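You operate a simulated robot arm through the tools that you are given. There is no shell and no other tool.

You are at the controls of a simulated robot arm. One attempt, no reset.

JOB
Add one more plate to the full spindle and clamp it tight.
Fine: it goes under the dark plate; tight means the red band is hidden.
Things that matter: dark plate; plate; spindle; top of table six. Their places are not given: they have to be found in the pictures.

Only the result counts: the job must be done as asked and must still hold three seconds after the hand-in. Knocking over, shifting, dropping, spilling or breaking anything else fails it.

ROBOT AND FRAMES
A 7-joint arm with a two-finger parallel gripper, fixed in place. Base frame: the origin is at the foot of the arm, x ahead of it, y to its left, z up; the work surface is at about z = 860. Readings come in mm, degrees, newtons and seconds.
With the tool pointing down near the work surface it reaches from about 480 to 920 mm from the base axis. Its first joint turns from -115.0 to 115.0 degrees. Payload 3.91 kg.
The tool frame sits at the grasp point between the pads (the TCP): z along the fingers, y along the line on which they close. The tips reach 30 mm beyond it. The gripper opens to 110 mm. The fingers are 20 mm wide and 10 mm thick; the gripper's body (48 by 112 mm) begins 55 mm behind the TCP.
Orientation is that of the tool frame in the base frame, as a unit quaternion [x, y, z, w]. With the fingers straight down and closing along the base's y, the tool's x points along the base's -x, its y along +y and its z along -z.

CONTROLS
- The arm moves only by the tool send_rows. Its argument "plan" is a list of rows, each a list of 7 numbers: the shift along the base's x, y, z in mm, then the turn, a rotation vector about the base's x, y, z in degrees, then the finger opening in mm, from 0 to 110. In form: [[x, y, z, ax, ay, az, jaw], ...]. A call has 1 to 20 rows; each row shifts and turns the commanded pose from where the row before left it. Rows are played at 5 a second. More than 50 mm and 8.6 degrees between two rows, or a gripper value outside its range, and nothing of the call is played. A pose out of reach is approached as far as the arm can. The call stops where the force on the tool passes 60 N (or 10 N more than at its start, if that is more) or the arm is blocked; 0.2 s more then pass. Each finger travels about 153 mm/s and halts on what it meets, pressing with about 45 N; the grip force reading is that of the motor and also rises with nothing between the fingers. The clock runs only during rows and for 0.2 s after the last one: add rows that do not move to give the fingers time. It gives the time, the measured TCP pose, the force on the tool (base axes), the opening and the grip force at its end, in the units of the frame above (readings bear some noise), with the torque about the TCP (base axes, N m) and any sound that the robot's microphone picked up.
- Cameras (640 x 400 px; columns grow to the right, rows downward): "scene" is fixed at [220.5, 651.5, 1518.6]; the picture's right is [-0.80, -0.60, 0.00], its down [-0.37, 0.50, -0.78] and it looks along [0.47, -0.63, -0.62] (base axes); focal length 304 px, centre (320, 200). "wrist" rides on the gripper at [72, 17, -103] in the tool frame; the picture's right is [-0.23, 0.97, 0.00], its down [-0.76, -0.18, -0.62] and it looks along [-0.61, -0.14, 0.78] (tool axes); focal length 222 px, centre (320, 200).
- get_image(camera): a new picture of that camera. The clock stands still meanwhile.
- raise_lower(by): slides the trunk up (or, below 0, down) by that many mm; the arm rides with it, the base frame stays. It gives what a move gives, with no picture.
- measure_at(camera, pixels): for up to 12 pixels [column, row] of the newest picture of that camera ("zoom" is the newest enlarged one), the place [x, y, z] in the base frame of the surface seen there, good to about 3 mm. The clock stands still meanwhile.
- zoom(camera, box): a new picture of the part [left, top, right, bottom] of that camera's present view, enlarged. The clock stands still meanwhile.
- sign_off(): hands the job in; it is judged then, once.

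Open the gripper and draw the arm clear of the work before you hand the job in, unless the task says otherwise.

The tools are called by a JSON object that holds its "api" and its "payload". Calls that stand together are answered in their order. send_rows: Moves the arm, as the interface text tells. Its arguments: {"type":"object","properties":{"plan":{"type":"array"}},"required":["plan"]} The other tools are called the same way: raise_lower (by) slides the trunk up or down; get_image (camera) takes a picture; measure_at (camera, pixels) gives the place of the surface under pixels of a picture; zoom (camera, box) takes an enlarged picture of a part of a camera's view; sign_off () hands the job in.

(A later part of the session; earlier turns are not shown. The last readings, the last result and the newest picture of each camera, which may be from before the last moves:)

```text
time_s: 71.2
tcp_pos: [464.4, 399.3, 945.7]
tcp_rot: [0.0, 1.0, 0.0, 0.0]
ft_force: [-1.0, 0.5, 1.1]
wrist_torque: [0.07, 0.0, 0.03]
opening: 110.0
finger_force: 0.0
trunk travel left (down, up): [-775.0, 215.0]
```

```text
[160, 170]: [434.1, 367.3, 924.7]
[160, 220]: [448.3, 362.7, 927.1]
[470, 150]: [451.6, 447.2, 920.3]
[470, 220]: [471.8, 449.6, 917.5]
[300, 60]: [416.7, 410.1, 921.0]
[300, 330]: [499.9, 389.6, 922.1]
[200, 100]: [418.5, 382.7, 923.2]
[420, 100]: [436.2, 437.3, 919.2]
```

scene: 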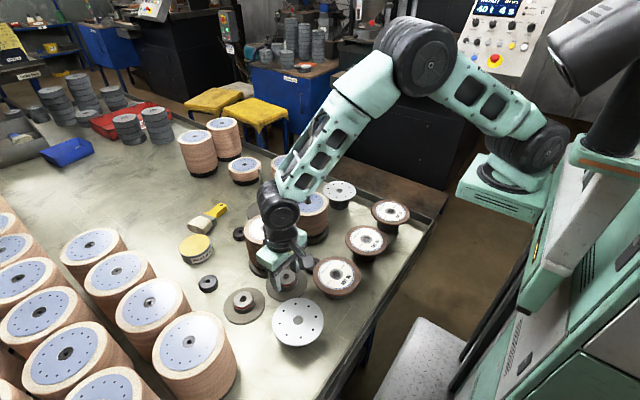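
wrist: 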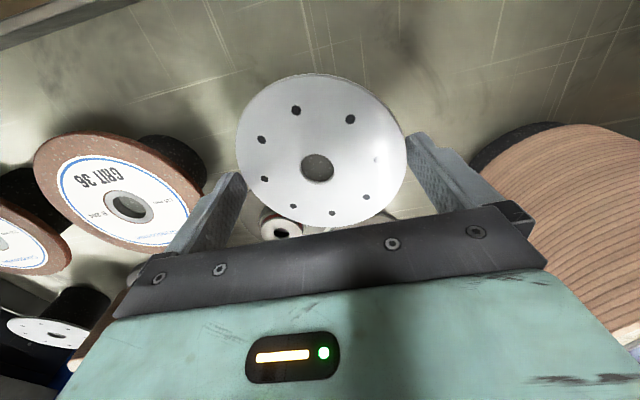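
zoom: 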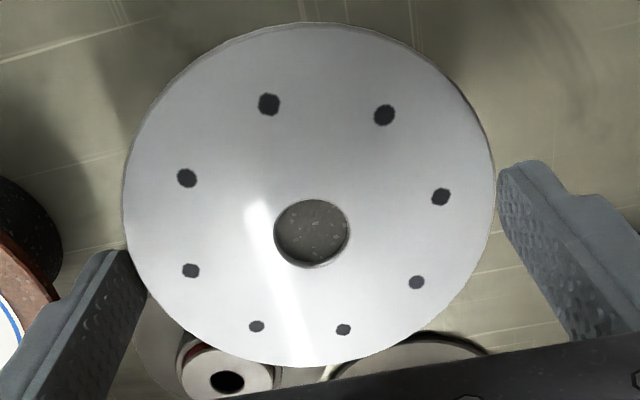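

Now the +y finger touches (−y side raised to 927), so the window lies between. I'll lift, shift back +0.5 mm and retry.

{"api": "send_rows", "payload": {"plan": [[0, 0, 1, 0, 0, 0, 110], [0, 0, 1, 0, 0, 0, 110], [0, 0, 2, 0, 0, 0, 110], [0, 0, 4, 0, 0, 0, 110], [0, 0.5, 0, 0, 0, 0, 110], [0, 0, 0, 0, 0, 0, 110], [0, 0, -4, 0, 0, 0, 110], [0, 0, -2, 0, 0, 0, 110], [0, 0, -1, 0, 0, 0, 110], [0, 0, -1, 0, 0, 0, 110], [0, 0, 0, 0, 0, 0, 110]]}}

{"api": "zoom", "payload": {"camera": "wrist", "box": [210, 60, 440, 240]}}

{"api": "measure_at", "payload": {"camera": "zoom", "pixels": [[160, 170], [160, 220], [470, 150], [470, 220], [300, 60], [300, 330], [200, 100], [420, 100]]}}

```text
time_s: 73.6
tcp_pos: [465.5, 401.8, 944.3]
tcp_rot: [0.001, 1.0, -0.001, 0.0]
ft_force: [-0.6, 0.7, 1.6]
wrist_torque: [-0.09, 0.01, -0.05]
opening: 110.1
finger_force: 0.1
trunk travel left (down, up): [-775.0, 215.0]
```

```text
2.22 times, centred on (325, 150) of wrist
```

zoom: 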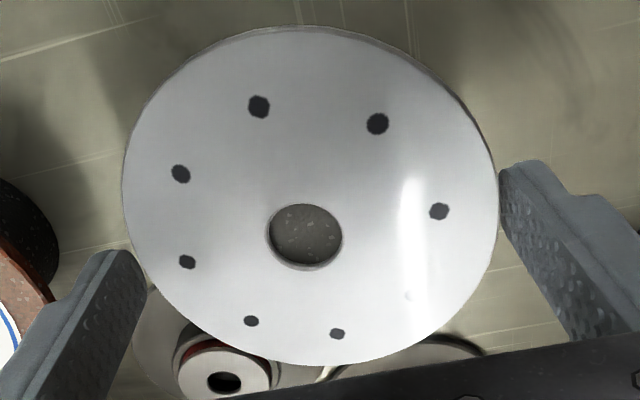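

```text
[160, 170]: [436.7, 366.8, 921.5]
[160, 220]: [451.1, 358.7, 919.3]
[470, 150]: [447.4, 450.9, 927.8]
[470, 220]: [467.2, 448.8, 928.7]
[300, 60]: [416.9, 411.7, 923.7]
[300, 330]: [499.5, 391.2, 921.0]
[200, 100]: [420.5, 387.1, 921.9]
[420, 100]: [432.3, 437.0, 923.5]
```

The fit window is under 0.5 mm, so a diametric grip isn't workable. I'll lift off and instead grip along a chord, with the TCP offset 25 mm in +x from the plate centre, where the plate is ~103–105 mm wide.

{"api": "send_rows", "payload": {"plan": [[0, 0, 1, 0, 0, 0, 110], [0, 0, 1, 0, 0, 0, 110], [0, 0, 2, 0, 0, 0, 110], [0, 0, 6, 0, 0, 0, 110], [0, 0, 10, 0, 0, 0, 110], [12.5, -0.25, 0, 0, 0, 0, 110], [12.5, 0, 0, 0, 0, 0, 110], [0, 0, 0, 0, 0, 0, 110]]}}

{"api": "get_image", "payload": {"camera": "wrist"}}

{"api": "zoom", "payload": {"camera": "wrist", "box": [210, 20, 440, 200]}}

{"api": "measure_at", "payload": {"camera": "zoom", "pixels": [[140, 100], [480, 100], [305, 15], [305, 280], [200, 40], [410, 40], [190, 220], [430, 220], [280, 160], [335, 160], [307, 130], [307, 190]]}}

```text
time_s: 75.4
tcp_pos: [490.3, 400.5, 966.7]
tcp_rot: [0.001, 1.0, 0.0, 0.0]
ft_force: [-0.3, 0.2, -0.4]
wrist_torque: [0.0, -0.01, 0.0]
opening: 109.7
finger_force: 0.2
trunk travel left (down, up): [-775.0, 215.0]
```

```text
taken
```

wrist: 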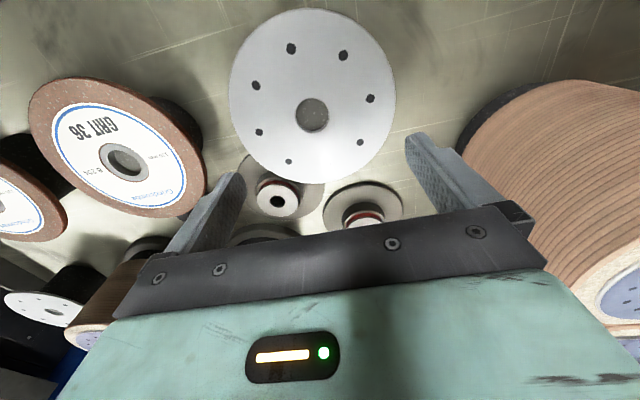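

```text
2.22 times, centred on (325, 110) of wrist
```

zoom: 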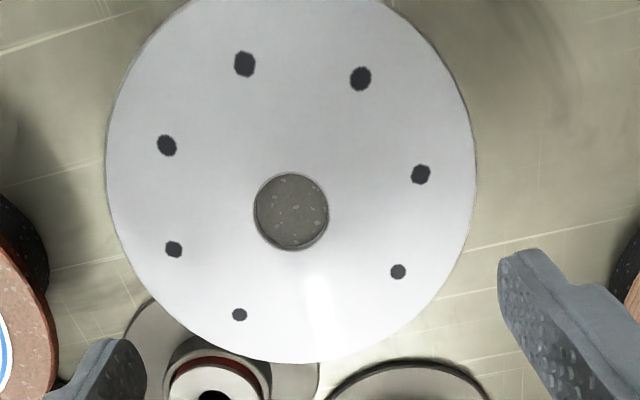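

```text
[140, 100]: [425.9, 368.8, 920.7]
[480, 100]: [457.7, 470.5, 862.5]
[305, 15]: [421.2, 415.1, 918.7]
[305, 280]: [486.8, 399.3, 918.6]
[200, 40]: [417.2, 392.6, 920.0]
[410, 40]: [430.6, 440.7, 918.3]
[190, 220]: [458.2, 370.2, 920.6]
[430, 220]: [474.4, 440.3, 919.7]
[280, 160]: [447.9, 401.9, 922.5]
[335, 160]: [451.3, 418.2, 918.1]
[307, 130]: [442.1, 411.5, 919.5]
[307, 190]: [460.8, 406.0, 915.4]
```

Plate is flat again. I'll re-measure its bore and rim for the current centre.

{"api": "measure_at", "payload": {"camera": "zoom", "pixels": [[250, 212], [333, 212], [291, 169], [291, 255], [110, 160], [473, 160], [135, 255], [455, 245], [210, 345], [380, 345], [300, 358], [295, 212]]}}

```text
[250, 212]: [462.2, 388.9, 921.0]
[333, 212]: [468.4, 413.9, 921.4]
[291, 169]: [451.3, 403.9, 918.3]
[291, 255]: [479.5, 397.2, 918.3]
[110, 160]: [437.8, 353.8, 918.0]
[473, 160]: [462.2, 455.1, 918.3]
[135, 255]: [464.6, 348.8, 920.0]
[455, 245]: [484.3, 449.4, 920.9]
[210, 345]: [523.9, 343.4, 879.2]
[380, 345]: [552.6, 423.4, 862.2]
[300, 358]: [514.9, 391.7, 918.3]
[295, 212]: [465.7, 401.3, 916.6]
```

Plate centre ≈ (465.2, 401.0); TCP at (490, 400.8). I descend for the chord grip, checking for tilt at the end.

{"api": "send_rows", "payload": {"plan": [[0, 0, -10, 0, 0, 0, 110], [0, 0, -6, 0, 0, 0, 110], [0, 0, -2, 0, 0, 0, 110], [0, 0, -2, 0, 0, 0, 110], [0, 0, -2, 0, 0, 0, 110], [0, 0, 0, 0, 0, 0, 110]]}}

{"api": "zoom", "payload": {"camera": "wrist", "box": [210, 20, 440, 240]}}

{"api": "measure_at", "payload": {"camera": "zoom", "pixels": [[160, 120], [200, 220], [440, 100], [440, 200], [300, 60], [300, 280], [220, 60], [400, 60]]}}

```text
time_s: 76.8
tcp_pos: [489.2, 401.4, 943.8]
tcp_rot: [0.0, 1.0, 0.0, 0.0]
ft_force: [0.0, 0.7, -0.5]
wrist_torque: [-0.01, 0.0, 0.01]
opening: 110.0
finger_force: 0.0
trunk travel left (down, up): [-775.0, 215.0]
```

```text
1.82 times, centred on (325, 130) of wrist
```

zoom: 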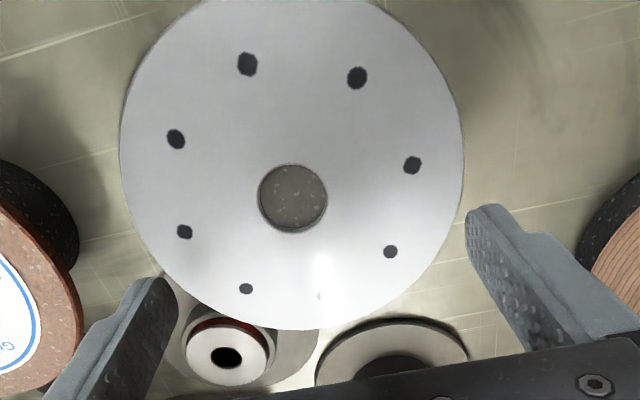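

```text
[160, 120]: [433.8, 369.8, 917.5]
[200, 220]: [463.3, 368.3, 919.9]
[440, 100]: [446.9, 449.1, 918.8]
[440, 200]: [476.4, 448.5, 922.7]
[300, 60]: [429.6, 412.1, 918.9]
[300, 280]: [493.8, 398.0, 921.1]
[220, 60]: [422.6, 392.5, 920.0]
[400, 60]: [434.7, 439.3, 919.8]
```

No contact and the plate is flat. I'll reduce the offset by 3 mm (shallower rim angle) and close slowly.

{"api": "send_rows", "payload": {"plan": [[-3, 0, 0, 0, 0, 0, 110], [0, 0, 0, 0, 0, 0, 107], [0, 0, 0, 0, 0, 0, 104], [0, 0, 0, 0, 0, 0, 101], [0, 0, 0, 0, 0, 0, 98], [0, 0, 0, 0, 0, 0, 96]]}}

{"api": "zoom", "payload": {"camera": "wrist", "box": [210, 20, 440, 240]}}

{"api": "measure_at", "payload": {"camera": "zoom", "pixels": [[160, 120], [200, 220], [440, 100], [440, 200], [300, 60], [300, 280], [220, 60], [400, 60]]}}

```text
time_s: 78.2
tcp_pos: [485.7, 401.8, 943.3]
tcp_rot: [0.0, 1.0, 0.0, 0.001]
ft_force: [0.2, -0.5, -0.6]
wrist_torque: [0.02, -0.04, 0.0]
opening: 105.4
finger_force: 44.9
trunk travel left (down, up): [-775.0, 215.0]
```

```text
1.82 times, centred on (325, 130) of wrist
```

zoom: 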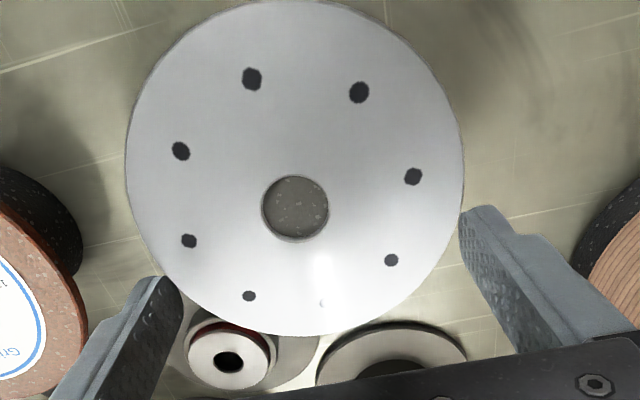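

```text
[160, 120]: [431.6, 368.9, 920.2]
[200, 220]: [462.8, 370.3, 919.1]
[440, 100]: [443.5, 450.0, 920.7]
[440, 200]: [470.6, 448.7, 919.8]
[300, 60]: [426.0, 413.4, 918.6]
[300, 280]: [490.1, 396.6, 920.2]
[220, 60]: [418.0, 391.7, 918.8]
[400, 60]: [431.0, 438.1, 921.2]
```

The grip holds stably at 105.4 mm. I'll lift slowly 4 mm and check flatness.

{"api": "send_rows", "payload": {"plan": [[0, 0, 1, 0, 0, 0, 96], [0, 0, 1, 0, 0, 0, 96], [0, 0, 2, 0, 0, 0, 96], [0, 0, 4, 0, 0, 0, 96], [0, 0, 0, 0, 0, 0, 96]]}}

{"api": "zoom", "payload": {"camera": "wrist", "box": [210, 20, 440, 240]}}

{"api": "measure_at", "payload": {"camera": "zoom", "pixels": [[160, 120], [200, 220], [440, 100], [440, 200], [300, 60], [300, 280], [220, 60], [400, 60]]}}

{"api": "zoom", "payload": {"camera": "scene", "box": [255, 260, 345, 360]}}

```text
time_s: 79.4
tcp_pos: [485.3, 400.7, 952.9]
tcp_rot: [0.0, 1.0, 0.0, 0.0]
ft_force: [-0.1, -0.3, -0.6]
wrist_torque: [-0.01, -0.06, 0.0]
opening: 105.4
finger_force: 45.2
trunk travel left (down, up): [-775.0, 215.0]
```

```text
1.82 times, centred on (325, 130) of wrist
```

zoom: 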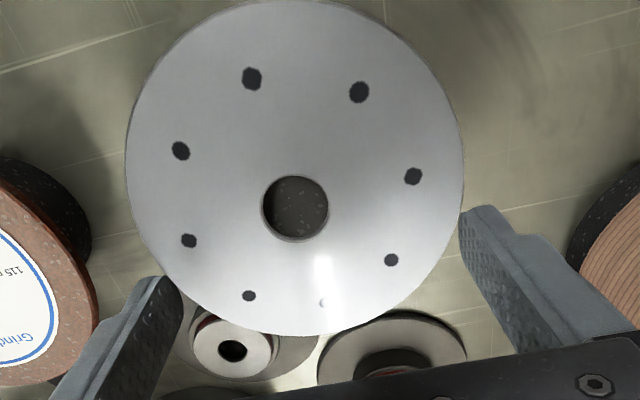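

```text
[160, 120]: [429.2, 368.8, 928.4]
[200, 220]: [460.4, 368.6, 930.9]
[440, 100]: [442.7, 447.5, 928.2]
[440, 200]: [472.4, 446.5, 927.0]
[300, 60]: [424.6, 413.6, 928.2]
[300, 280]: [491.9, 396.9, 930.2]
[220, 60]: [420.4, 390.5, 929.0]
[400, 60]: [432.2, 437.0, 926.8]
```

```text
4.00 times, centred on (300, 310) of scene
```

zoom: 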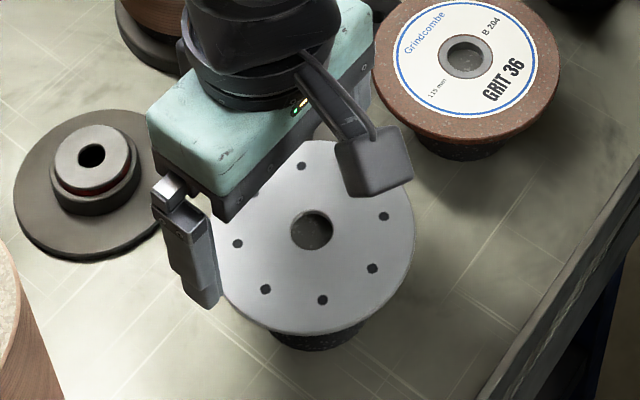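

The plate hangs level in the grip. I'll measure the bore's offset to the TCP, then raise and carry it over the spindle.

{"api": "measure_at", "payload": {"camera": "zoom", "pixels": [[257, 208], [332, 208], [294, 170], [294, 246], [128, 150], [461, 150]]}}

{"api": "send_rows", "payload": {"plan": [[0, 0, 30, 0, 0, 0, 96], [0, 0, 40, 0, 0, 0, 96], [0, 0, 40, 0, 0, 0, 96], [0, 0, 35, 0, 0, 0, 96], [32.5, -19.4, 0, 0, 0, 0, 96], [32.5, -19.4, 0, 0, 0, 0, 96], [32.5, -19.4, 0, 0, 0, 0, 96], [32.5, -19.4, 0, 0, 0, 0, 96], [32.5, -19.4, 0, 0, 0, 0, 96], [32.5, -19.4, 0, 0, 0, 0, 96], [0, 0, 0, 0, 0, 0, 96]]}}

{"api": "get_image", "payload": {"camera": "wrist"}}

{"api": "zoom", "payload": {"camera": "scene", "box": [220, 140, 320, 260]}}

```text
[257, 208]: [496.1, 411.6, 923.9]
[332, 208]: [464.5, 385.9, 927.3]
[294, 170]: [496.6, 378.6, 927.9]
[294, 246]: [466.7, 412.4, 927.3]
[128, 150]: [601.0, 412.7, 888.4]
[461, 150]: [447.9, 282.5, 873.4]
```

```text
time_s: 81.8
tcp_pos: [681.7, 285.5, 1099.2]
tcp_rot: [0.0, 1.0, 0.0, 0.0]
ft_force: [-0.5, 0.2, -0.6]
wrist_torque: [0.01, -0.02, -0.03]
opening: 105.6
finger_force: 45.0
trunk travel left (down, up): [-775.0, 215.0]
```

```text
taken
```

wrist: 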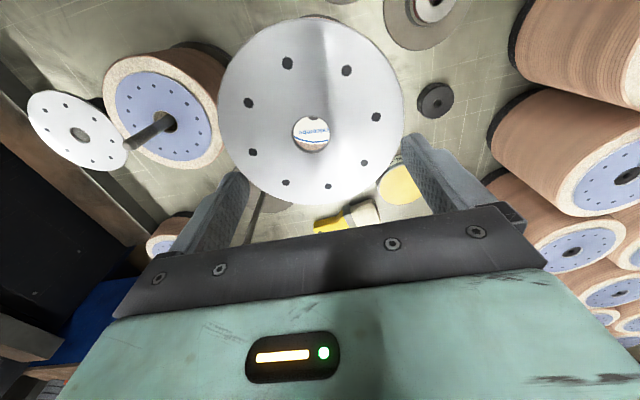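

```text
3.33 times, centred on (270, 200) of scene
```

zoom: 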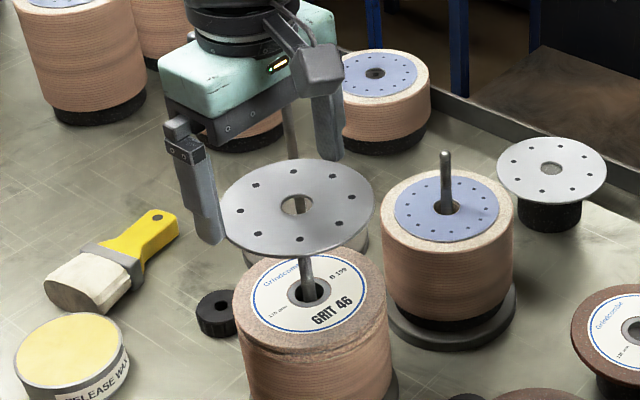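

The plate is over the rod. I'll measure its bore and rim in the new wrist picture for alignment with the rod axis at about (660.3, 284.5).

{"api": "measure_at", "payload": {"camera": "wrist", "pixels": [[290, 135], [332, 132], [310, 113], [312, 155], [222, 110], [400, 105], [308, 20], [315, 200], [250, 60], [380, 60]]}}

{"api": "zoom", "payload": {"camera": "wrist", "box": [280, 100, 345, 165]}}

{"api": "zoom", "payload": {"camera": "scene", "box": [240, 180, 300, 250]}}

{"api": "measure_at", "payload": {"camera": "zoom", "pixels": [[338, 220], [338, 190], [345, 300], [338, 240], [330, 285], [365, 300]]}}

```text
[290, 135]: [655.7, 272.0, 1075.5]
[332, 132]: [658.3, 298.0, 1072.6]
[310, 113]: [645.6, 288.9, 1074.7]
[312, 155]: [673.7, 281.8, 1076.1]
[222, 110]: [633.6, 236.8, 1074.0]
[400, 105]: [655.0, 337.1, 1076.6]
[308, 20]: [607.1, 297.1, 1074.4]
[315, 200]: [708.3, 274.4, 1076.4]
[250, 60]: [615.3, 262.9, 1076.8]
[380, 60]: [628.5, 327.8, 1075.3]
```

```text
6.15 times, centred on (312, 132) of wrist
```

zoom: 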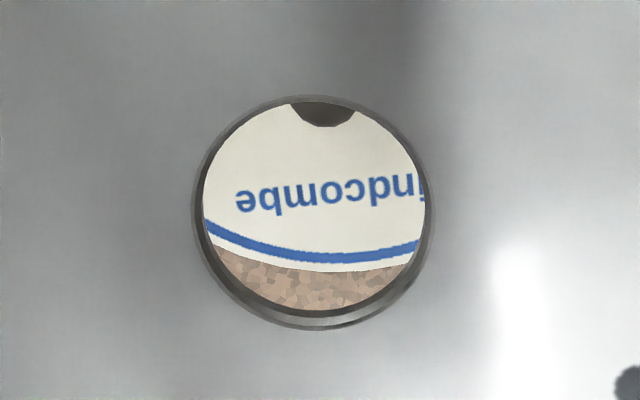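

```text
5.71 times, centred on (270, 215) of scene
```

zoom: 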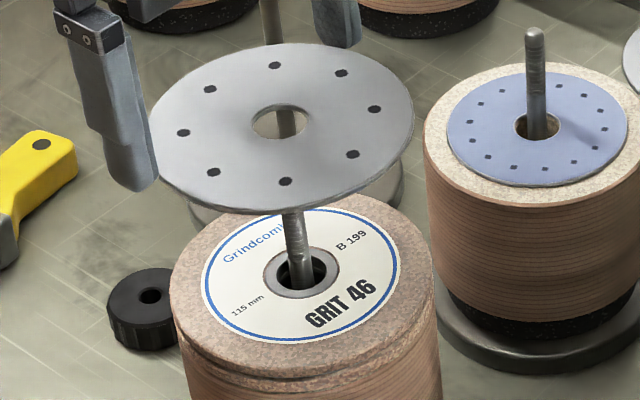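

```text
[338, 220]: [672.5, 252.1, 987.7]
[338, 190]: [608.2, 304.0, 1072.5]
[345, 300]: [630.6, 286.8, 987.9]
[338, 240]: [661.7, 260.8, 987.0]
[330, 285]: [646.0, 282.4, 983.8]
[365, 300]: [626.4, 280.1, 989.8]
```

Bore centre ≈ (658.8, 285.2), rod ≈ (660.3, 284.5). I'll shift +1.3/−0.5 mm, lower until just above the rod tip, and look.

{"api": "send_rows", "payload": {"plan": [[1.3, -0.5, -15, 0, 0, 0, 96], [0, 0, -15, 0, 0, 0, 96], [0, 0, 0, 0, 0, 0, 96]]}}

{"api": "zoom", "payload": {"camera": "wrist", "box": [260, 80, 360, 180]}}

{"api": "zoom", "payload": {"camera": "scene", "box": [240, 180, 300, 250]}}

```text
time_s: 82.6
tcp_pos: [682.2, 285.2, 1068.3]
tcp_rot: [0.0, 1.0, -0.001, 0.0]
ft_force: [0.2, -0.2, -0.7]
wrist_torque: [0.05, -0.04, 0.0]
opening: 105.9
finger_force: 45.6
trunk travel left (down, up): [-775.0, 215.0]
```

```text
4.00 times, centred on (310, 130) of wrist
```

zoom: 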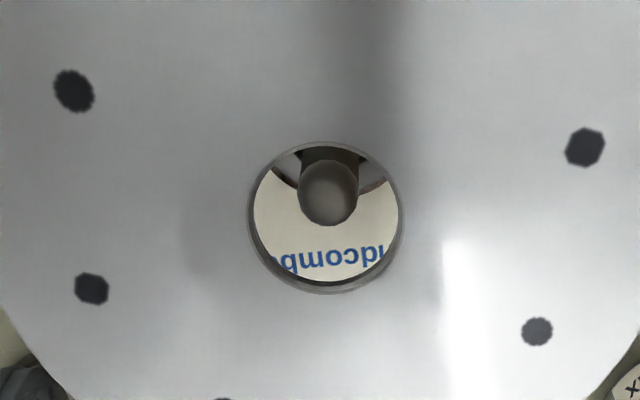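

```text
5.71 times, centred on (270, 215) of scene
```

zoom: 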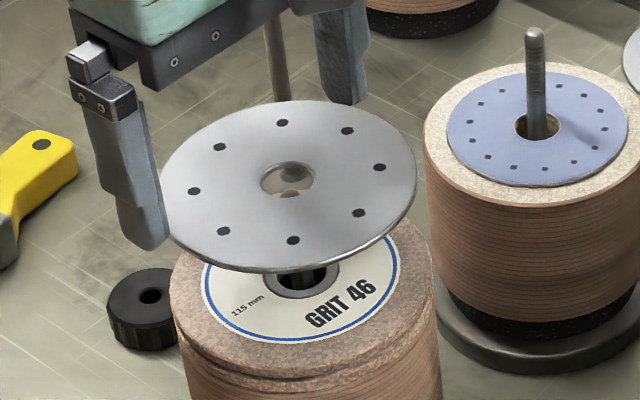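

The rod tip is well within the bore. I'll shift −0.7 mm in x and lower over the rod in steps.

{"api": "send_rows", "payload": {"plan": [[-0.7, 0, -5, 0, 0, 0, 96], [0, 0, -5, 0, 0, 0, 96], [0, 0, -5, 0, 0, 0, 96], [0, 0, -5, 0, 0, 0, 96], [0, 0, 0, 0, 0, 0, 96]]}}

{"api": "zoom", "payload": {"camera": "wrist", "box": [260, 80, 360, 180]}}

{"api": "zoom", "payload": {"camera": "scene", "box": [240, 180, 300, 250]}}

```text
time_s: 83.8
tcp_pos: [683.4, 285.2, 1046.1]
tcp_rot: [0.0, 1.0, -0.001, 0.0]
ft_force: [0.6, -0.7, -0.4]
wrist_torque: [0.0, -0.02, -0.01]
opening: 105.4
finger_force: 45.0
trunk travel left (down, up): [-775.0, 215.0]
```

```text
4.00 times, centred on (310, 130) of wrist
```

zoom: 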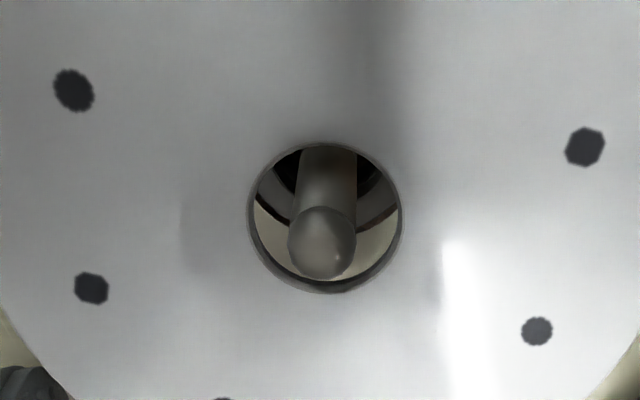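

```text
5.71 times, centred on (270, 215) of scene
```

zoom: 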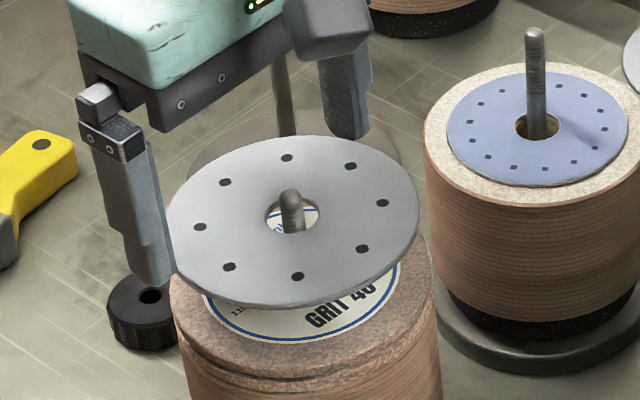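

The rod passes through the bore. Lowering toward the stack top.

{"api": "send_rows", "payload": {"plan": [[0, 0, -10, 0, 0, 0, 96], [0, 0, -8, 0, 0, 0, 96], [0, 0, -5, 0, 0, 0, 96], [0, 0, 0, 0, 0, 0, 96]]}}

{"api": "zoom", "payload": {"camera": "wrist", "box": [200, 40, 440, 220]}}

{"api": "zoom", "payload": {"camera": "scene", "box": [240, 190, 300, 260]}}

```text
time_s: 84.8
tcp_pos: [680.9, 284.7, 1024.3]
tcp_rot: [0.0, 1.0, 0.0, 0.0]
ft_force: [0.1, -0.1, -1.0]
wrist_torque: [-0.01, -0.05, 0.01]
opening: 105.8
finger_force: 45.2
trunk travel left (down, up): [-775.0, 215.0]
```

```text
2.22 times, centred on (320, 130) of wrist
```

zoom: 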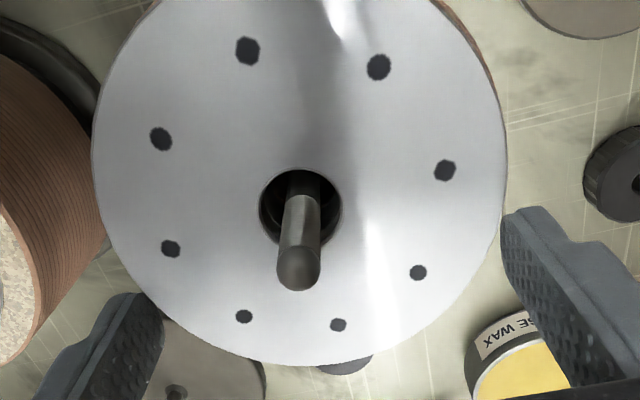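

```text
5.71 times, centred on (270, 225) of scene
```

zoom: 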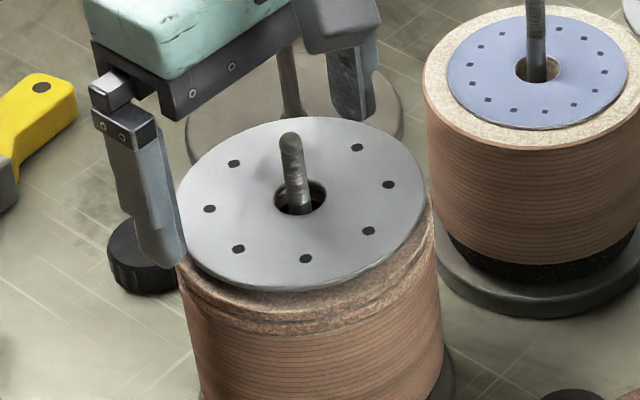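

A few mm remain. I'll lower in 1 mm steps until contact shows.

{"api": "send_rows", "payload": {"plan": [[0, 0, -1, 0, 0, 0, 96], [0, 0, -1, 0, 0, 0, 96], [0, 0, -1, 0, 0, 0, 96], [0, 0, -1, 0, 0, 0, 96], [0, 0, 0, 0, 0, 0, 96]]}}

```text
time_s: 86.0
tcp_pos: [681.4, 284.0, 1019.9]
tcp_rot: [0.0, 1.0, 0.0, 0.0]
ft_force: [0.7, -0.5, 0.5]
wrist_torque: [-0.03, -0.03, 0.03]
opening: 105.3
finger_force: 44.3
trunk travel left (down, up): [-775.0, 215.0]
```

{"api": "send_rows", "payload": {"plan": [[0, 0, -0.7, 0, 0, 0, 96], [0, 0, -0.7, 0, 0, 0, 96], [0, 0, 0, 0, 0, 0, 96]]}}

{"api": "zoom", "payload": {"camera": "scene", "box": [240, 190, 300, 260]}}

```text
time_s: 86.8
tcp_pos: [682.6, 283.0, 1018.5]
tcp_rot: [0.0, 1.0, 0.001, 0.0]
ft_force: [-0.4, -0.5, -1.6]
wrist_torque: [0.02, -0.07, -0.02]
opening: 105.5
finger_force: 44.7
trunk travel left (down, up): [-775.0, 215.0]
```

```text
5.71 times, centred on (270, 225) of scene
```

zoom: 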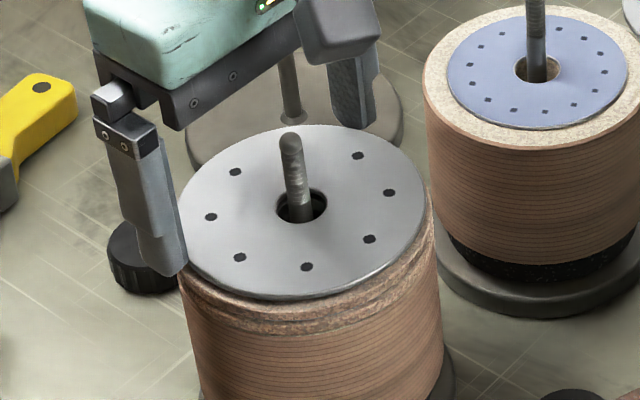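

No contact yet at TCP 1018.5; I continue in 0.5 mm steps.

{"api": "send_rows", "payload": {"plan": [[0, 0, -0.5, 0, 0, 0, 96], [0, 0, -0.5, 0, 0, 0, 96], [0, 0, 0, 0, 0, 0, 96]]}}

```text
time_s: 87.6
tcp_pos: [682.6, 284.3, 1017.7]
tcp_rot: [0.001, 1.0, -0.001, 0.0]
ft_force: [0.4, -0.6, -0.7]
wrist_torque: [0.0, -0.04, 0.03]
opening: 105.4
finger_force: 44.8
trunk travel left (down, up): [-775.0, 215.0]
```

Still free; two more half-millimetre steps.

{"api": "send_rows", "payload": {"plan": [[0, 0, -0.5, 0, 0, 0, 96], [0, 0, -0.5, 0, 0, 0, 96], [0, 0, 0, 0, 0, 0, 96]]}}

{"api": "zoom", "payload": {"camera": "scene", "box": [245, 215, 290, 260]}}

```text
time_s: 88.4
tcp_pos: [682.7, 284.5, 1016.5]
tcp_rot: [0.0, 1.0, 0.0, 0.0]
ft_force: [-0.3, -0.6, -0.5]
wrist_torque: [0.0, -0.01, 0.01]
opening: 105.5
finger_force: 45.4
trunk travel left (down, up): [-775.0, 215.0]
```

```text
8.89 times, centred on (268, 238) of scene
```

zoom: 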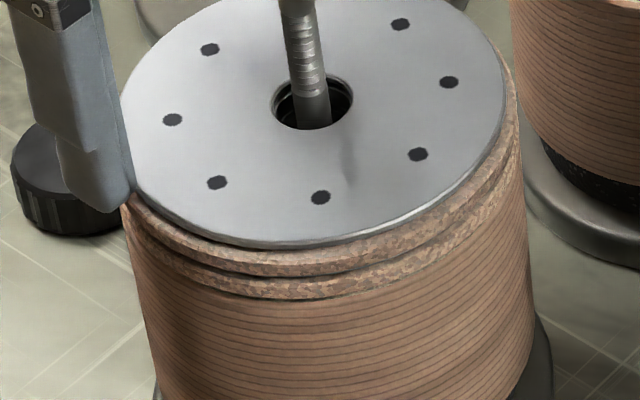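

The plate is about a millimetre from the stack. I'll release it and rise.

{"api": "send_rows", "payload": {"plan": [[0, 0, 0, 0, 0, 0, 107], [0, 0, 0, 0, 0, 0, 110], [0, 0, 0, 0, 0, 0, 110], [0, 0, 2, 0, 0, 0, 110], [0, 0, 3, 0, 0, 0, 110], [0, 0, 10, 0, 0, 0, 110], [0, 0, 40, 0, 0, 0, 110], [0, 0, 40, 0, 0, 0, 110]]}}

{"api": "zoom", "payload": {"camera": "scene", "box": [240, 190, 300, 260]}}

{"api": "zoom", "payload": {"camera": "wrist", "box": [210, 20, 430, 200]}}

```text
time_s: 90.2
tcp_pos: [681.4, 284.8, 1110.6]
tcp_rot: [0.0, 1.0, -0.001, -0.001]
ft_force: [0.1, -0.3, 0.0]
wrist_torque: [-0.02, 0.02, 0.02]
opening: 110.0
finger_force: 0.2
trunk travel left (down, up): [-775.0, 215.0]
```

```text
5.71 times, centred on (270, 225) of scene
```

zoom: 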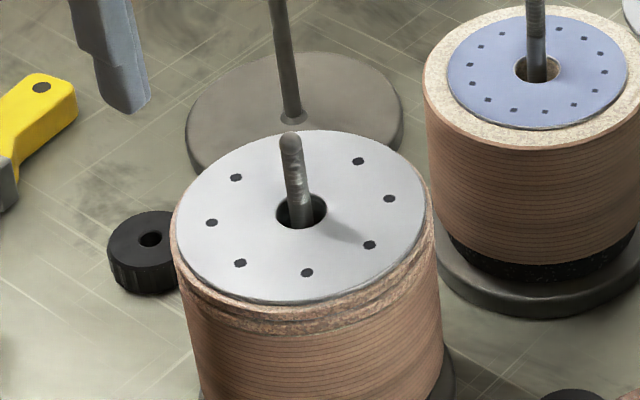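

```text
2.22 times, centred on (320, 110) of wrist
```

zoom: 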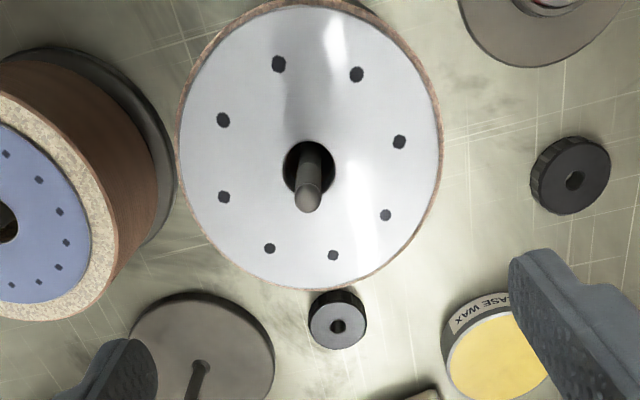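

The plate lies flat and centred on the stack. Now I go back for the dark plate parked at about (551, 340).

{"api": "send_rows", "payload": {"plan": [[-26.2, 11.1, 0, 0, 0, 0, 90], [-26.2, 11.1, 0, 0, 0, 0, 75], [-26.2, 11.1, 0, 0, 0, 0, 75], [-26.2, 11.1, 0, 0, 0, 0, 75], [-26.2, 11.1, 0, 0, 0, 0, 75], [0, 0, -40, 0, 0, 0, 75], [0, 0, -40, 0, 0, 0, 75], [0, 0, -40, 0, 0, 0, 75], [0, 0, 0, 0, 0, 0, 75]]}}

{"api": "zoom", "payload": {"camera": "wrist", "box": [210, 30, 430, 210]}}

```text
time_s: 92.2
tcp_pos: [551.8, 337.9, 990.3]
tcp_rot: [0.0, 1.0, 0.0, 0.0]
ft_force: [0.4, 0.4, 0.3]
wrist_torque: [-0.01, 0.01, 0.03]
opening: 74.8
finger_force: 0.0
trunk travel left (down, up): [-775.0, 215.0]
```

```text
2.22 times, centred on (320, 120) of wrist
```

zoom: 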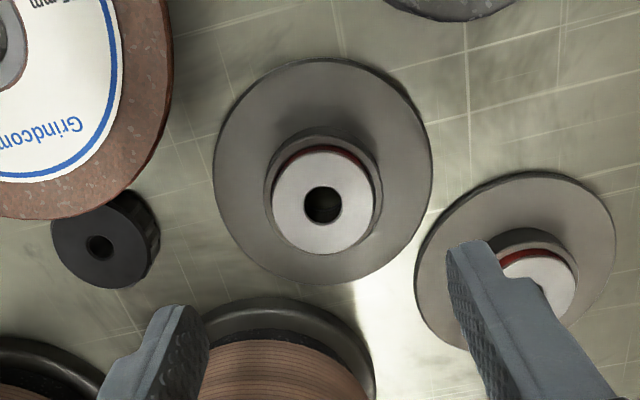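

I'll measure the plunger face and flange rim of the dark plate for centring.

{"api": "measure_at", "payload": {"camera": "zoom", "pixels": [[276, 203], [371, 203], [322, 155], [322, 249], [218, 160], [428, 160], [320, 64], [322, 280]]}}

```text
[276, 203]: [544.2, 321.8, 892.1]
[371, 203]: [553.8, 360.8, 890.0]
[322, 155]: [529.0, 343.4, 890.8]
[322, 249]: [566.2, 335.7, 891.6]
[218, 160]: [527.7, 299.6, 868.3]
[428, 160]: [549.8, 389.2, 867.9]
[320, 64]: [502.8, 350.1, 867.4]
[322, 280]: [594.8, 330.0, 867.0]
```

Dark plate centre ≈ (549.5, 340.3). I descend and grip the hub at the same height as before (TCP ≈ 902).

{"api": "send_rows", "payload": {"plan": [[-1.2, 1, -30, 0, 0, 0, 75], [0, 0, -30, 0, 0, 0, 75], [0, 0, -20, 0, 0, 0, 75], [0, 0, -8, 0, 0, 0, 75], [0, 0, 0, 0, 0, 0, 75], [0, 0, 0, 0, 0, 0, 58], [0, 0, 0, 0, 0, 0, 40], [0, 0, 0, 0, 0, 0, 40], [0, 0, 0, 0, 0, 0, 40]]}}

{"api": "zoom", "payload": {"camera": "scene", "box": [250, 250, 320, 320]}}

```text
time_s: 94.2
tcp_pos: [550.3, 340.0, 903.1]
tcp_rot: [0.0, 1.0, 0.0, 0.001]
ft_force: [0.4, 1.0, -0.4]
wrist_torque: [0.04, -0.16, 0.04]
opening: 51.6
finger_force: 45.4
trunk travel left (down, up): [-775.0, 215.0]
```

```text
5.71 times, centred on (285, 285) of scene
```

zoom: 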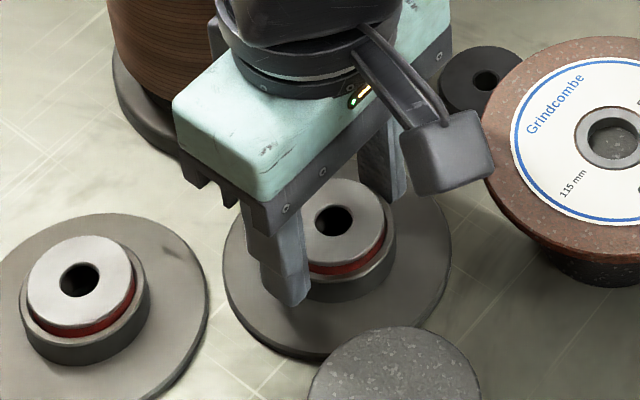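

Gripped at 51.6 mm. I'll lift the dark plate and carry it back above the rod.

{"api": "send_rows", "payload": {"plan": [[0, 0, 3, 0, 0, 0, 40], [0, 0, 20, 0, 0, 0, 40], [0, 0, 40, 0, 0, 0, 40], [0, 0, 45, 0, 0, 0, 40], [0, 0, 45, 0, 0, 0, 40], [0, 0, 42, 0, 0, 0, 40], [22, -11.2, 0, 0, 0, 0, 40], [22, -11.2, 0, 0, 0, 0, 40], [22, -11.2, 0, 0, 0, 0, 40], [22, -11.2, 0, 0, 0, 0, 40], [22, -11.2, 0, 0, 0, 0, 40], [0, 0, 0, 0, 0, 0, 40], [0, 0, 0, 0, 0, 0, 40]]}}

{"api": "get_image", "payload": {"camera": "wrist"}}

{"api": "zoom", "payload": {"camera": "wrist", "box": [270, 120, 370, 210]}}

{"api": "zoom", "payload": {"camera": "scene", "box": [235, 170, 305, 250]}}

```text
time_s: 97.0
tcp_pos: [659.6, 285.8, 1097.1]
tcp_rot: [0.0, 1.0, -0.001, 0.0]
ft_force: [-0.5, -0.1, -4.0]
wrist_torque: [-0.02, -0.01, 0.02]
opening: 51.4
finger_force: 45.0
trunk travel left (down, up): [-775.0, 215.0]
```

```text
taken
```

wrist: 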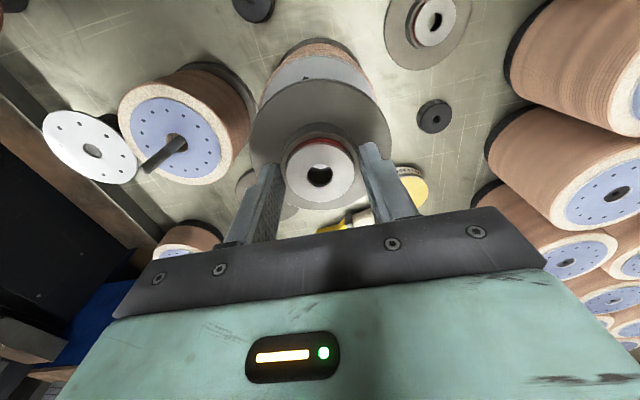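

```text
4.44 times, centred on (320, 165) of wrist
```

zoom: 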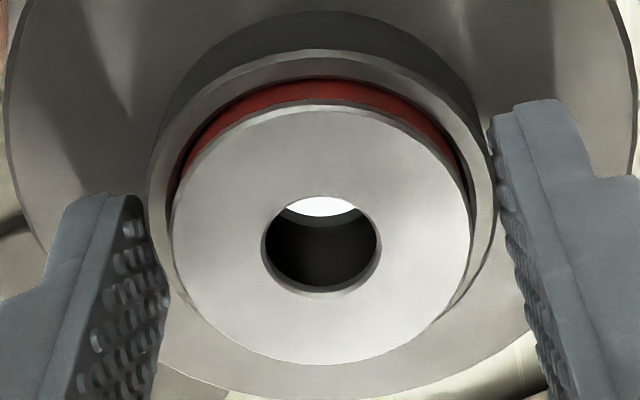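

```text
5.00 times, centred on (270, 210) of scene
```

zoom: 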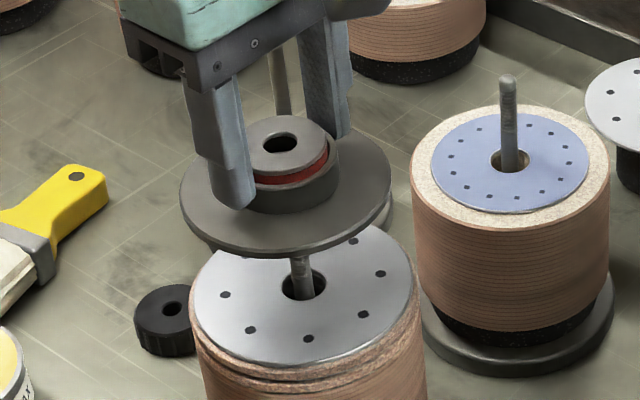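

The hole is ~15 mm for a ~9–10 mm rod. I'll lower until just above the tip and inspect.

{"api": "send_rows", "payload": {"plan": [[0.3, -0.3, -10, 0, 0, 0, 40], [0, 0, -8, 0, 0, 0, 40], [0, 0, 0, 0, 0, 0, 40]]}}

{"api": "zoom", "payload": {"camera": "wrist", "box": [270, 120, 370, 210]}}

{"api": "zoom", "payload": {"camera": "scene", "box": [245, 190, 295, 250]}}

```text
time_s: 97.8
tcp_pos: [660.2, 284.9, 1079.3]
tcp_rot: [0.001, 1.0, 0.0, -0.001]
ft_force: [-0.4, 0.0, -4.7]
wrist_torque: [0.02, -0.04, -0.02]
opening: 51.5
finger_force: 44.9
trunk travel left (down, up): [-775.0, 215.0]
```

```text
4.44 times, centred on (320, 165) of wrist
```

zoom: 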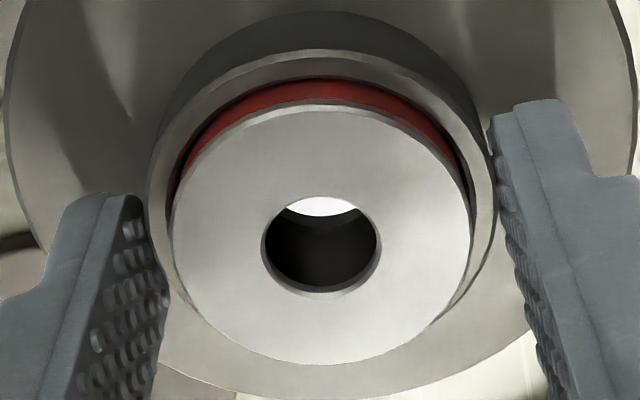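

```text
6.67 times, centred on (270, 220) of scene
```

zoom: 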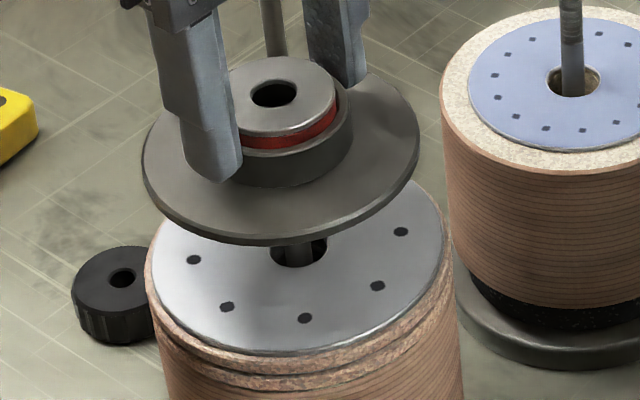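

Aligned as far as visible; I'll lower in 2 mm steps watching the force.

{"api": "send_rows", "payload": {"plan": [[0, 0, -2, 0, 0, 0, 40], [0, 0, -2, 0, 0, 0, 40], [0, 0, -2, 0, 0, 0, 40], [0, 0, -2, 0, 0, 0, 40], [0, 0, -2, 0, 0, 0, 40], [0, 0, -2, 0, 0, 0, 40], [0, 0, 0, 0, 0, 0, 40]]}}

{"api": "zoom", "payload": {"camera": "wrist", "box": [270, 120, 370, 210]}}

```text
time_s: 99.4
tcp_pos: [659.6, 284.8, 1068.6]
tcp_rot: [0.0, 1.0, 0.001, 0.0]
ft_force: [-0.9, 0.7, -4.4]
wrist_torque: [0.02, 0.0, 0.01]
opening: 51.6
finger_force: 45.1
trunk travel left (down, up): [-775.0, 215.0]
```

```text
4.44 times, centred on (320, 165) of wrist
```

zoom: 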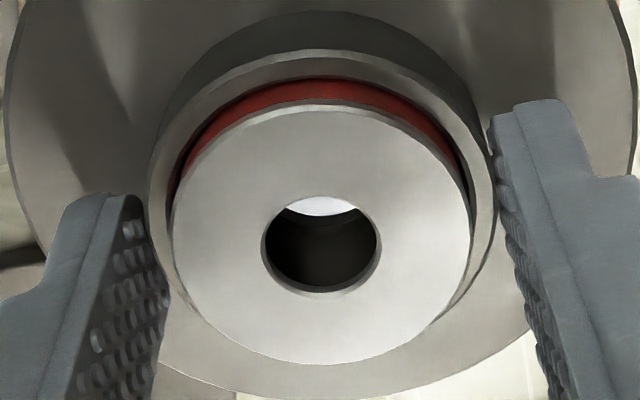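

No resistance with the rod tip now inside the bore. Continuing down.

{"api": "send_rows", "payload": {"plan": [[0, 0, -2, 0, 0, 0, 40], [0, 0, -2, 0, 0, 0, 40], [0, 0, -2, 0, 0, 0, 40], [0, 0, -2, 0, 0, 0, 40], [0, 0, -2, 0, 0, 0, 40], [0, 0, -2, 0, 0, 0, 40], [0, 0, 0, 0, 0, 0, 40]]}}

{"api": "zoom", "payload": {"camera": "wrist", "box": [270, 120, 370, 210]}}

{"api": "zoom", "payload": {"camera": "scene", "box": [245, 190, 295, 250]}}

```text
time_s: 101.0
tcp_pos: [659.2, 284.6, 1056.1]
tcp_rot: [0.001, 1.0, 0.0, -0.001]
ft_force: [-0.2, -0.4, -4.3]
wrist_torque: [0.0, 0.0, 0.03]
opening: 51.3
finger_force: 45.2
trunk travel left (down, up): [-775.0, 215.0]
```

```text
4.44 times, centred on (320, 165) of wrist
```

zoom: 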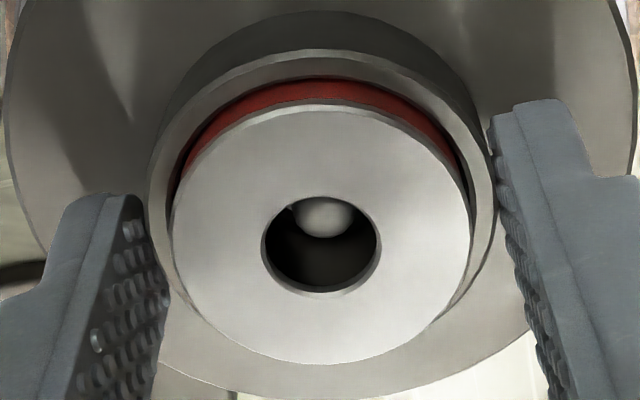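

```text
6.67 times, centred on (270, 220) of scene
```

zoom: 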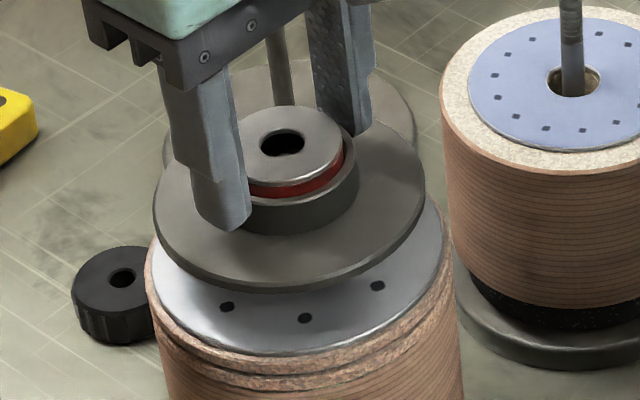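

The rod tip appears centred in the hole. I lower toward the seat at about TCP 1033.

{"api": "send_rows", "payload": {"plan": [[0, 0, -4, 0, 0, 0, 40], [0, 0, -4, 0, 0, 0, 40], [0, 0, -4, 0, 0, 0, 40], [0, 0, -4, 0, 0, 0, 40], [0, 0, -3, 0, 0, 0, 40], [0, 0, 0, 0, 0, 0, 40]]}}

{"api": "zoom", "payload": {"camera": "wrist", "box": [270, 120, 370, 210]}}

{"api": "zoom", "payload": {"camera": "scene", "box": [245, 190, 295, 250]}}

```text
time_s: 102.4
tcp_pos: [661.1, 283.6, 1037.3]
tcp_rot: [0.001, 1.0, 0.0, 0.0]
ft_force: [0.0, 0.8, -4.1]
wrist_torque: [0.01, 0.02, 0.02]
opening: 51.2
finger_force: 44.7
trunk travel left (down, up): [-775.0, 215.0]
```

```text
4.44 times, centred on (320, 165) of wrist
```

zoom: 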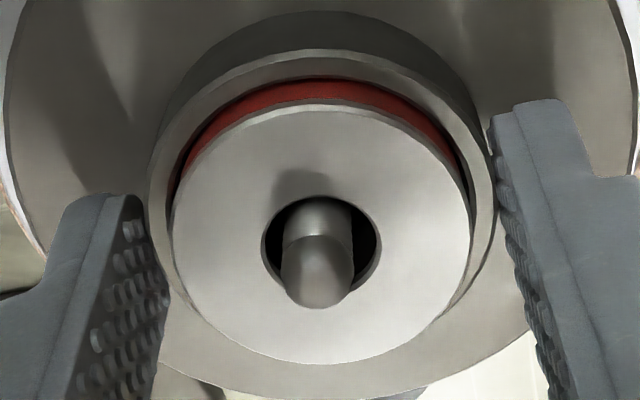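

```text
6.67 times, centred on (270, 220) of scene
```

zoom: 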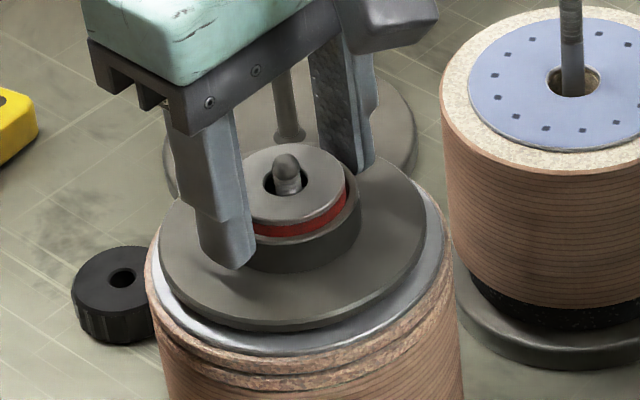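

Excellent alignment; I finish seating in 1 mm steps until the weight comes off.

{"api": "send_rows", "payload": {"plan": [[0, 0, -1, 0, 0, 0, 40], [0, 0, -1, 0, 0, 0, 40], [0, 0, -1, 0, 0, 0, 40], [0, 0, 0, 0, 0, 0, 40]]}}

```text
time_s: 103.4
tcp_pos: [659.4, 285.2, 1034.2]
tcp_rot: [-0.001, 1.0, 0.0, 0.0]
ft_force: [-0.1, -0.2, -5.2]
wrist_torque: [0.0, -0.02, 0.02]
opening: 51.4
finger_force: 45.1
trunk travel left (down, up): [-775.0, 215.0]
```

Still hanging (Fz −5 N); continue with finer steps.

{"api": "send_rows", "payload": {"plan": [[0, 0, -0.6, 0, 0, 0, 40], [0, 0, -0.6, 0, 0, 0, 40], [0, 0, -0.6, 0, 0, 0, 40], [0, 0, 0, 0, 0, 0, 40]]}}

```text
time_s: 104.4
tcp_pos: [659.3, 285.2, 1033.4]
tcp_rot: [0.0, 1.0, 0.001, -0.001]
ft_force: [-3.9, 0.6, 10.3]
wrist_torque: [-0.4, 0.41, -0.09]
opening: 51.3
finger_force: 44.7
trunk travel left (down, up): [-775.0, 215.0]
```

Seated (Fz +10 N). I open and rise, then check the assembly.

{"api": "send_rows", "payload": {"plan": [[0, 0, 0.5, 0, 0, 0, 56], [0, 0, 0, 0, 0, 0, 75], [0, 0, 0, 0, 0, 0, 75], [0, 0, 15, 0, 0, 0, 75], [0, 0, 25, 0, 0, 0, 75], [0, 0, 30, 0, 0, 0, 75], [0, 0, 0, 0, 0, 0, 75]]}}

{"api": "zoom", "payload": {"camera": "wrist", "box": [230, 20, 410, 200]}}

{"api": "measure_at", "payload": {"camera": "zoom", "pixels": [[320, 200]]}}

{"api": "zoom", "payload": {"camera": "scene", "box": [245, 190, 295, 250]}}

```text
time_s: 106.0
tcp_pos: [659.8, 283.6, 1103.1]
tcp_rot: [0.0, 1.0, 0.0, 0.0]
ft_force: [0.5, -0.3, 0.2]
wrist_torque: [0.0, -0.02, 0.02]
opening: 74.9
finger_force: 0.1
trunk travel left (down, up): [-775.0, 215.0]
```

```text
2.22 times, centred on (320, 110) of wrist
```

zoom: 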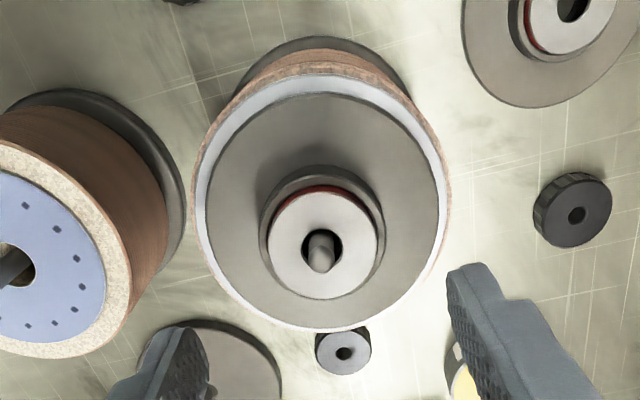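

```text
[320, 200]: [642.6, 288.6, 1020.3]
```

```text
6.67 times, centred on (270, 220) of scene
```

zoom: 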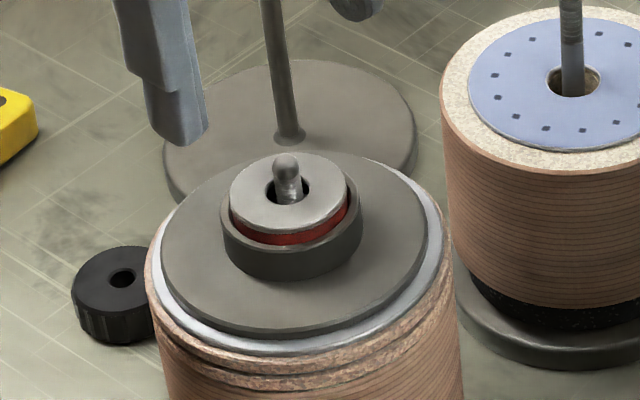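

All seated, plunger top at z≈1020. Now I return to the parked nut at about (550, 236.5).

{"api": "send_rows", "payload": {"plan": [[-27.4, -11.9, 0, 0, 0, 0, 75], [-27.4, -11.9, 0, 0, 0, 0, 75], [-27.4, -11.9, 0, 0, 0, 0, 75], [-27.4, -11.9, 0, 0, 0, 0, 75], [0, 0, -40, 0, 0, 0, 70], [0, 0, -40, 0, 0, 0, 66], [0, 0, -30, 0, 0, 0, 66], [0, 0, 0, 0, 0, 0, 66]]}}

{"api": "zoom", "payload": {"camera": "wrist", "box": [220, 60, 420, 210]}}

```text
time_s: 107.8
tcp_pos: [550.6, 238.0, 993.7]
tcp_rot: [0.0, 1.0, 0.0, 0.0]
ft_force: [-0.5, 0.3, 0.4]
wrist_torque: [-0.02, -0.02, -0.02]
opening: 65.9
finger_force: 0.0
trunk travel left (down, up): [-775.0, 215.0]
```

```text
2.67 times, centred on (320, 135) of wrist
```

zoom: 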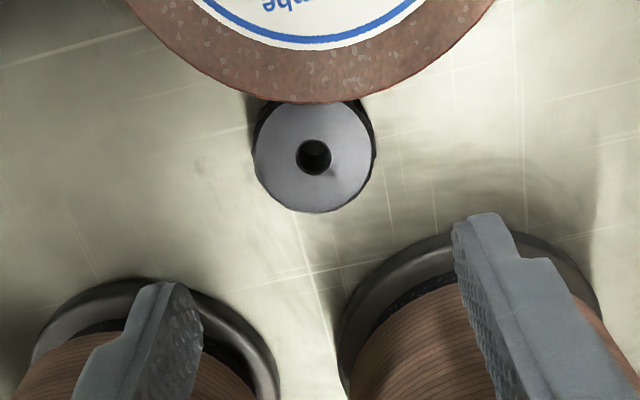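

The nut is at zoom (313,157). I'll measure its centre.

{"api": "measure_at", "payload": {"camera": "zoom", "pixels": [[260, 157], [366, 157], [313, 206], [313, 108], [330, 157], [297, 157]]}}

```text
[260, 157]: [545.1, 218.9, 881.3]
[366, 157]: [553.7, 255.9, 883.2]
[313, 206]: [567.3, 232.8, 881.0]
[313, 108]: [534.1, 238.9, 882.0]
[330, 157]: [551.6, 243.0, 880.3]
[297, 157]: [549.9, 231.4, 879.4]
```

Nut centre ≈ (550.5, 236.6), top z≈882. I descend to TCP ≈ 894.5 and grip so the tips stay above the nut's bottom edge.

{"api": "send_rows", "payload": {"plan": [[0.1, -0.6, -40, 0, 0, 0, 66], [0, 0, -35, 0, 0, 0, 66], [0, 0, -20, 0, 0, 0, 66], [0, 0, -4, 0, 0, 0, 66], [0, 0, 0, 0, 0, 0, 66], [0, 0, 0, 0, 0, 0, 50], [0, 0, 0, 0, 0, 0, 36], [0, 0, 0, 0, 0, 0, 36], [0, 0, 0, 0, 0, 0, 36]]}}

```text
time_s: 109.8
tcp_pos: [549.1, 235.8, 894.7]
tcp_rot: [0.0, 1.0, -0.001, 0.0]
ft_force: [-0.9, 0.6, -0.4]
wrist_torque: [0.04, 0.01, 0.02]
opening: 44.4
finger_force: 44.7
trunk travel left (down, up): [-775.0, 215.0]
```

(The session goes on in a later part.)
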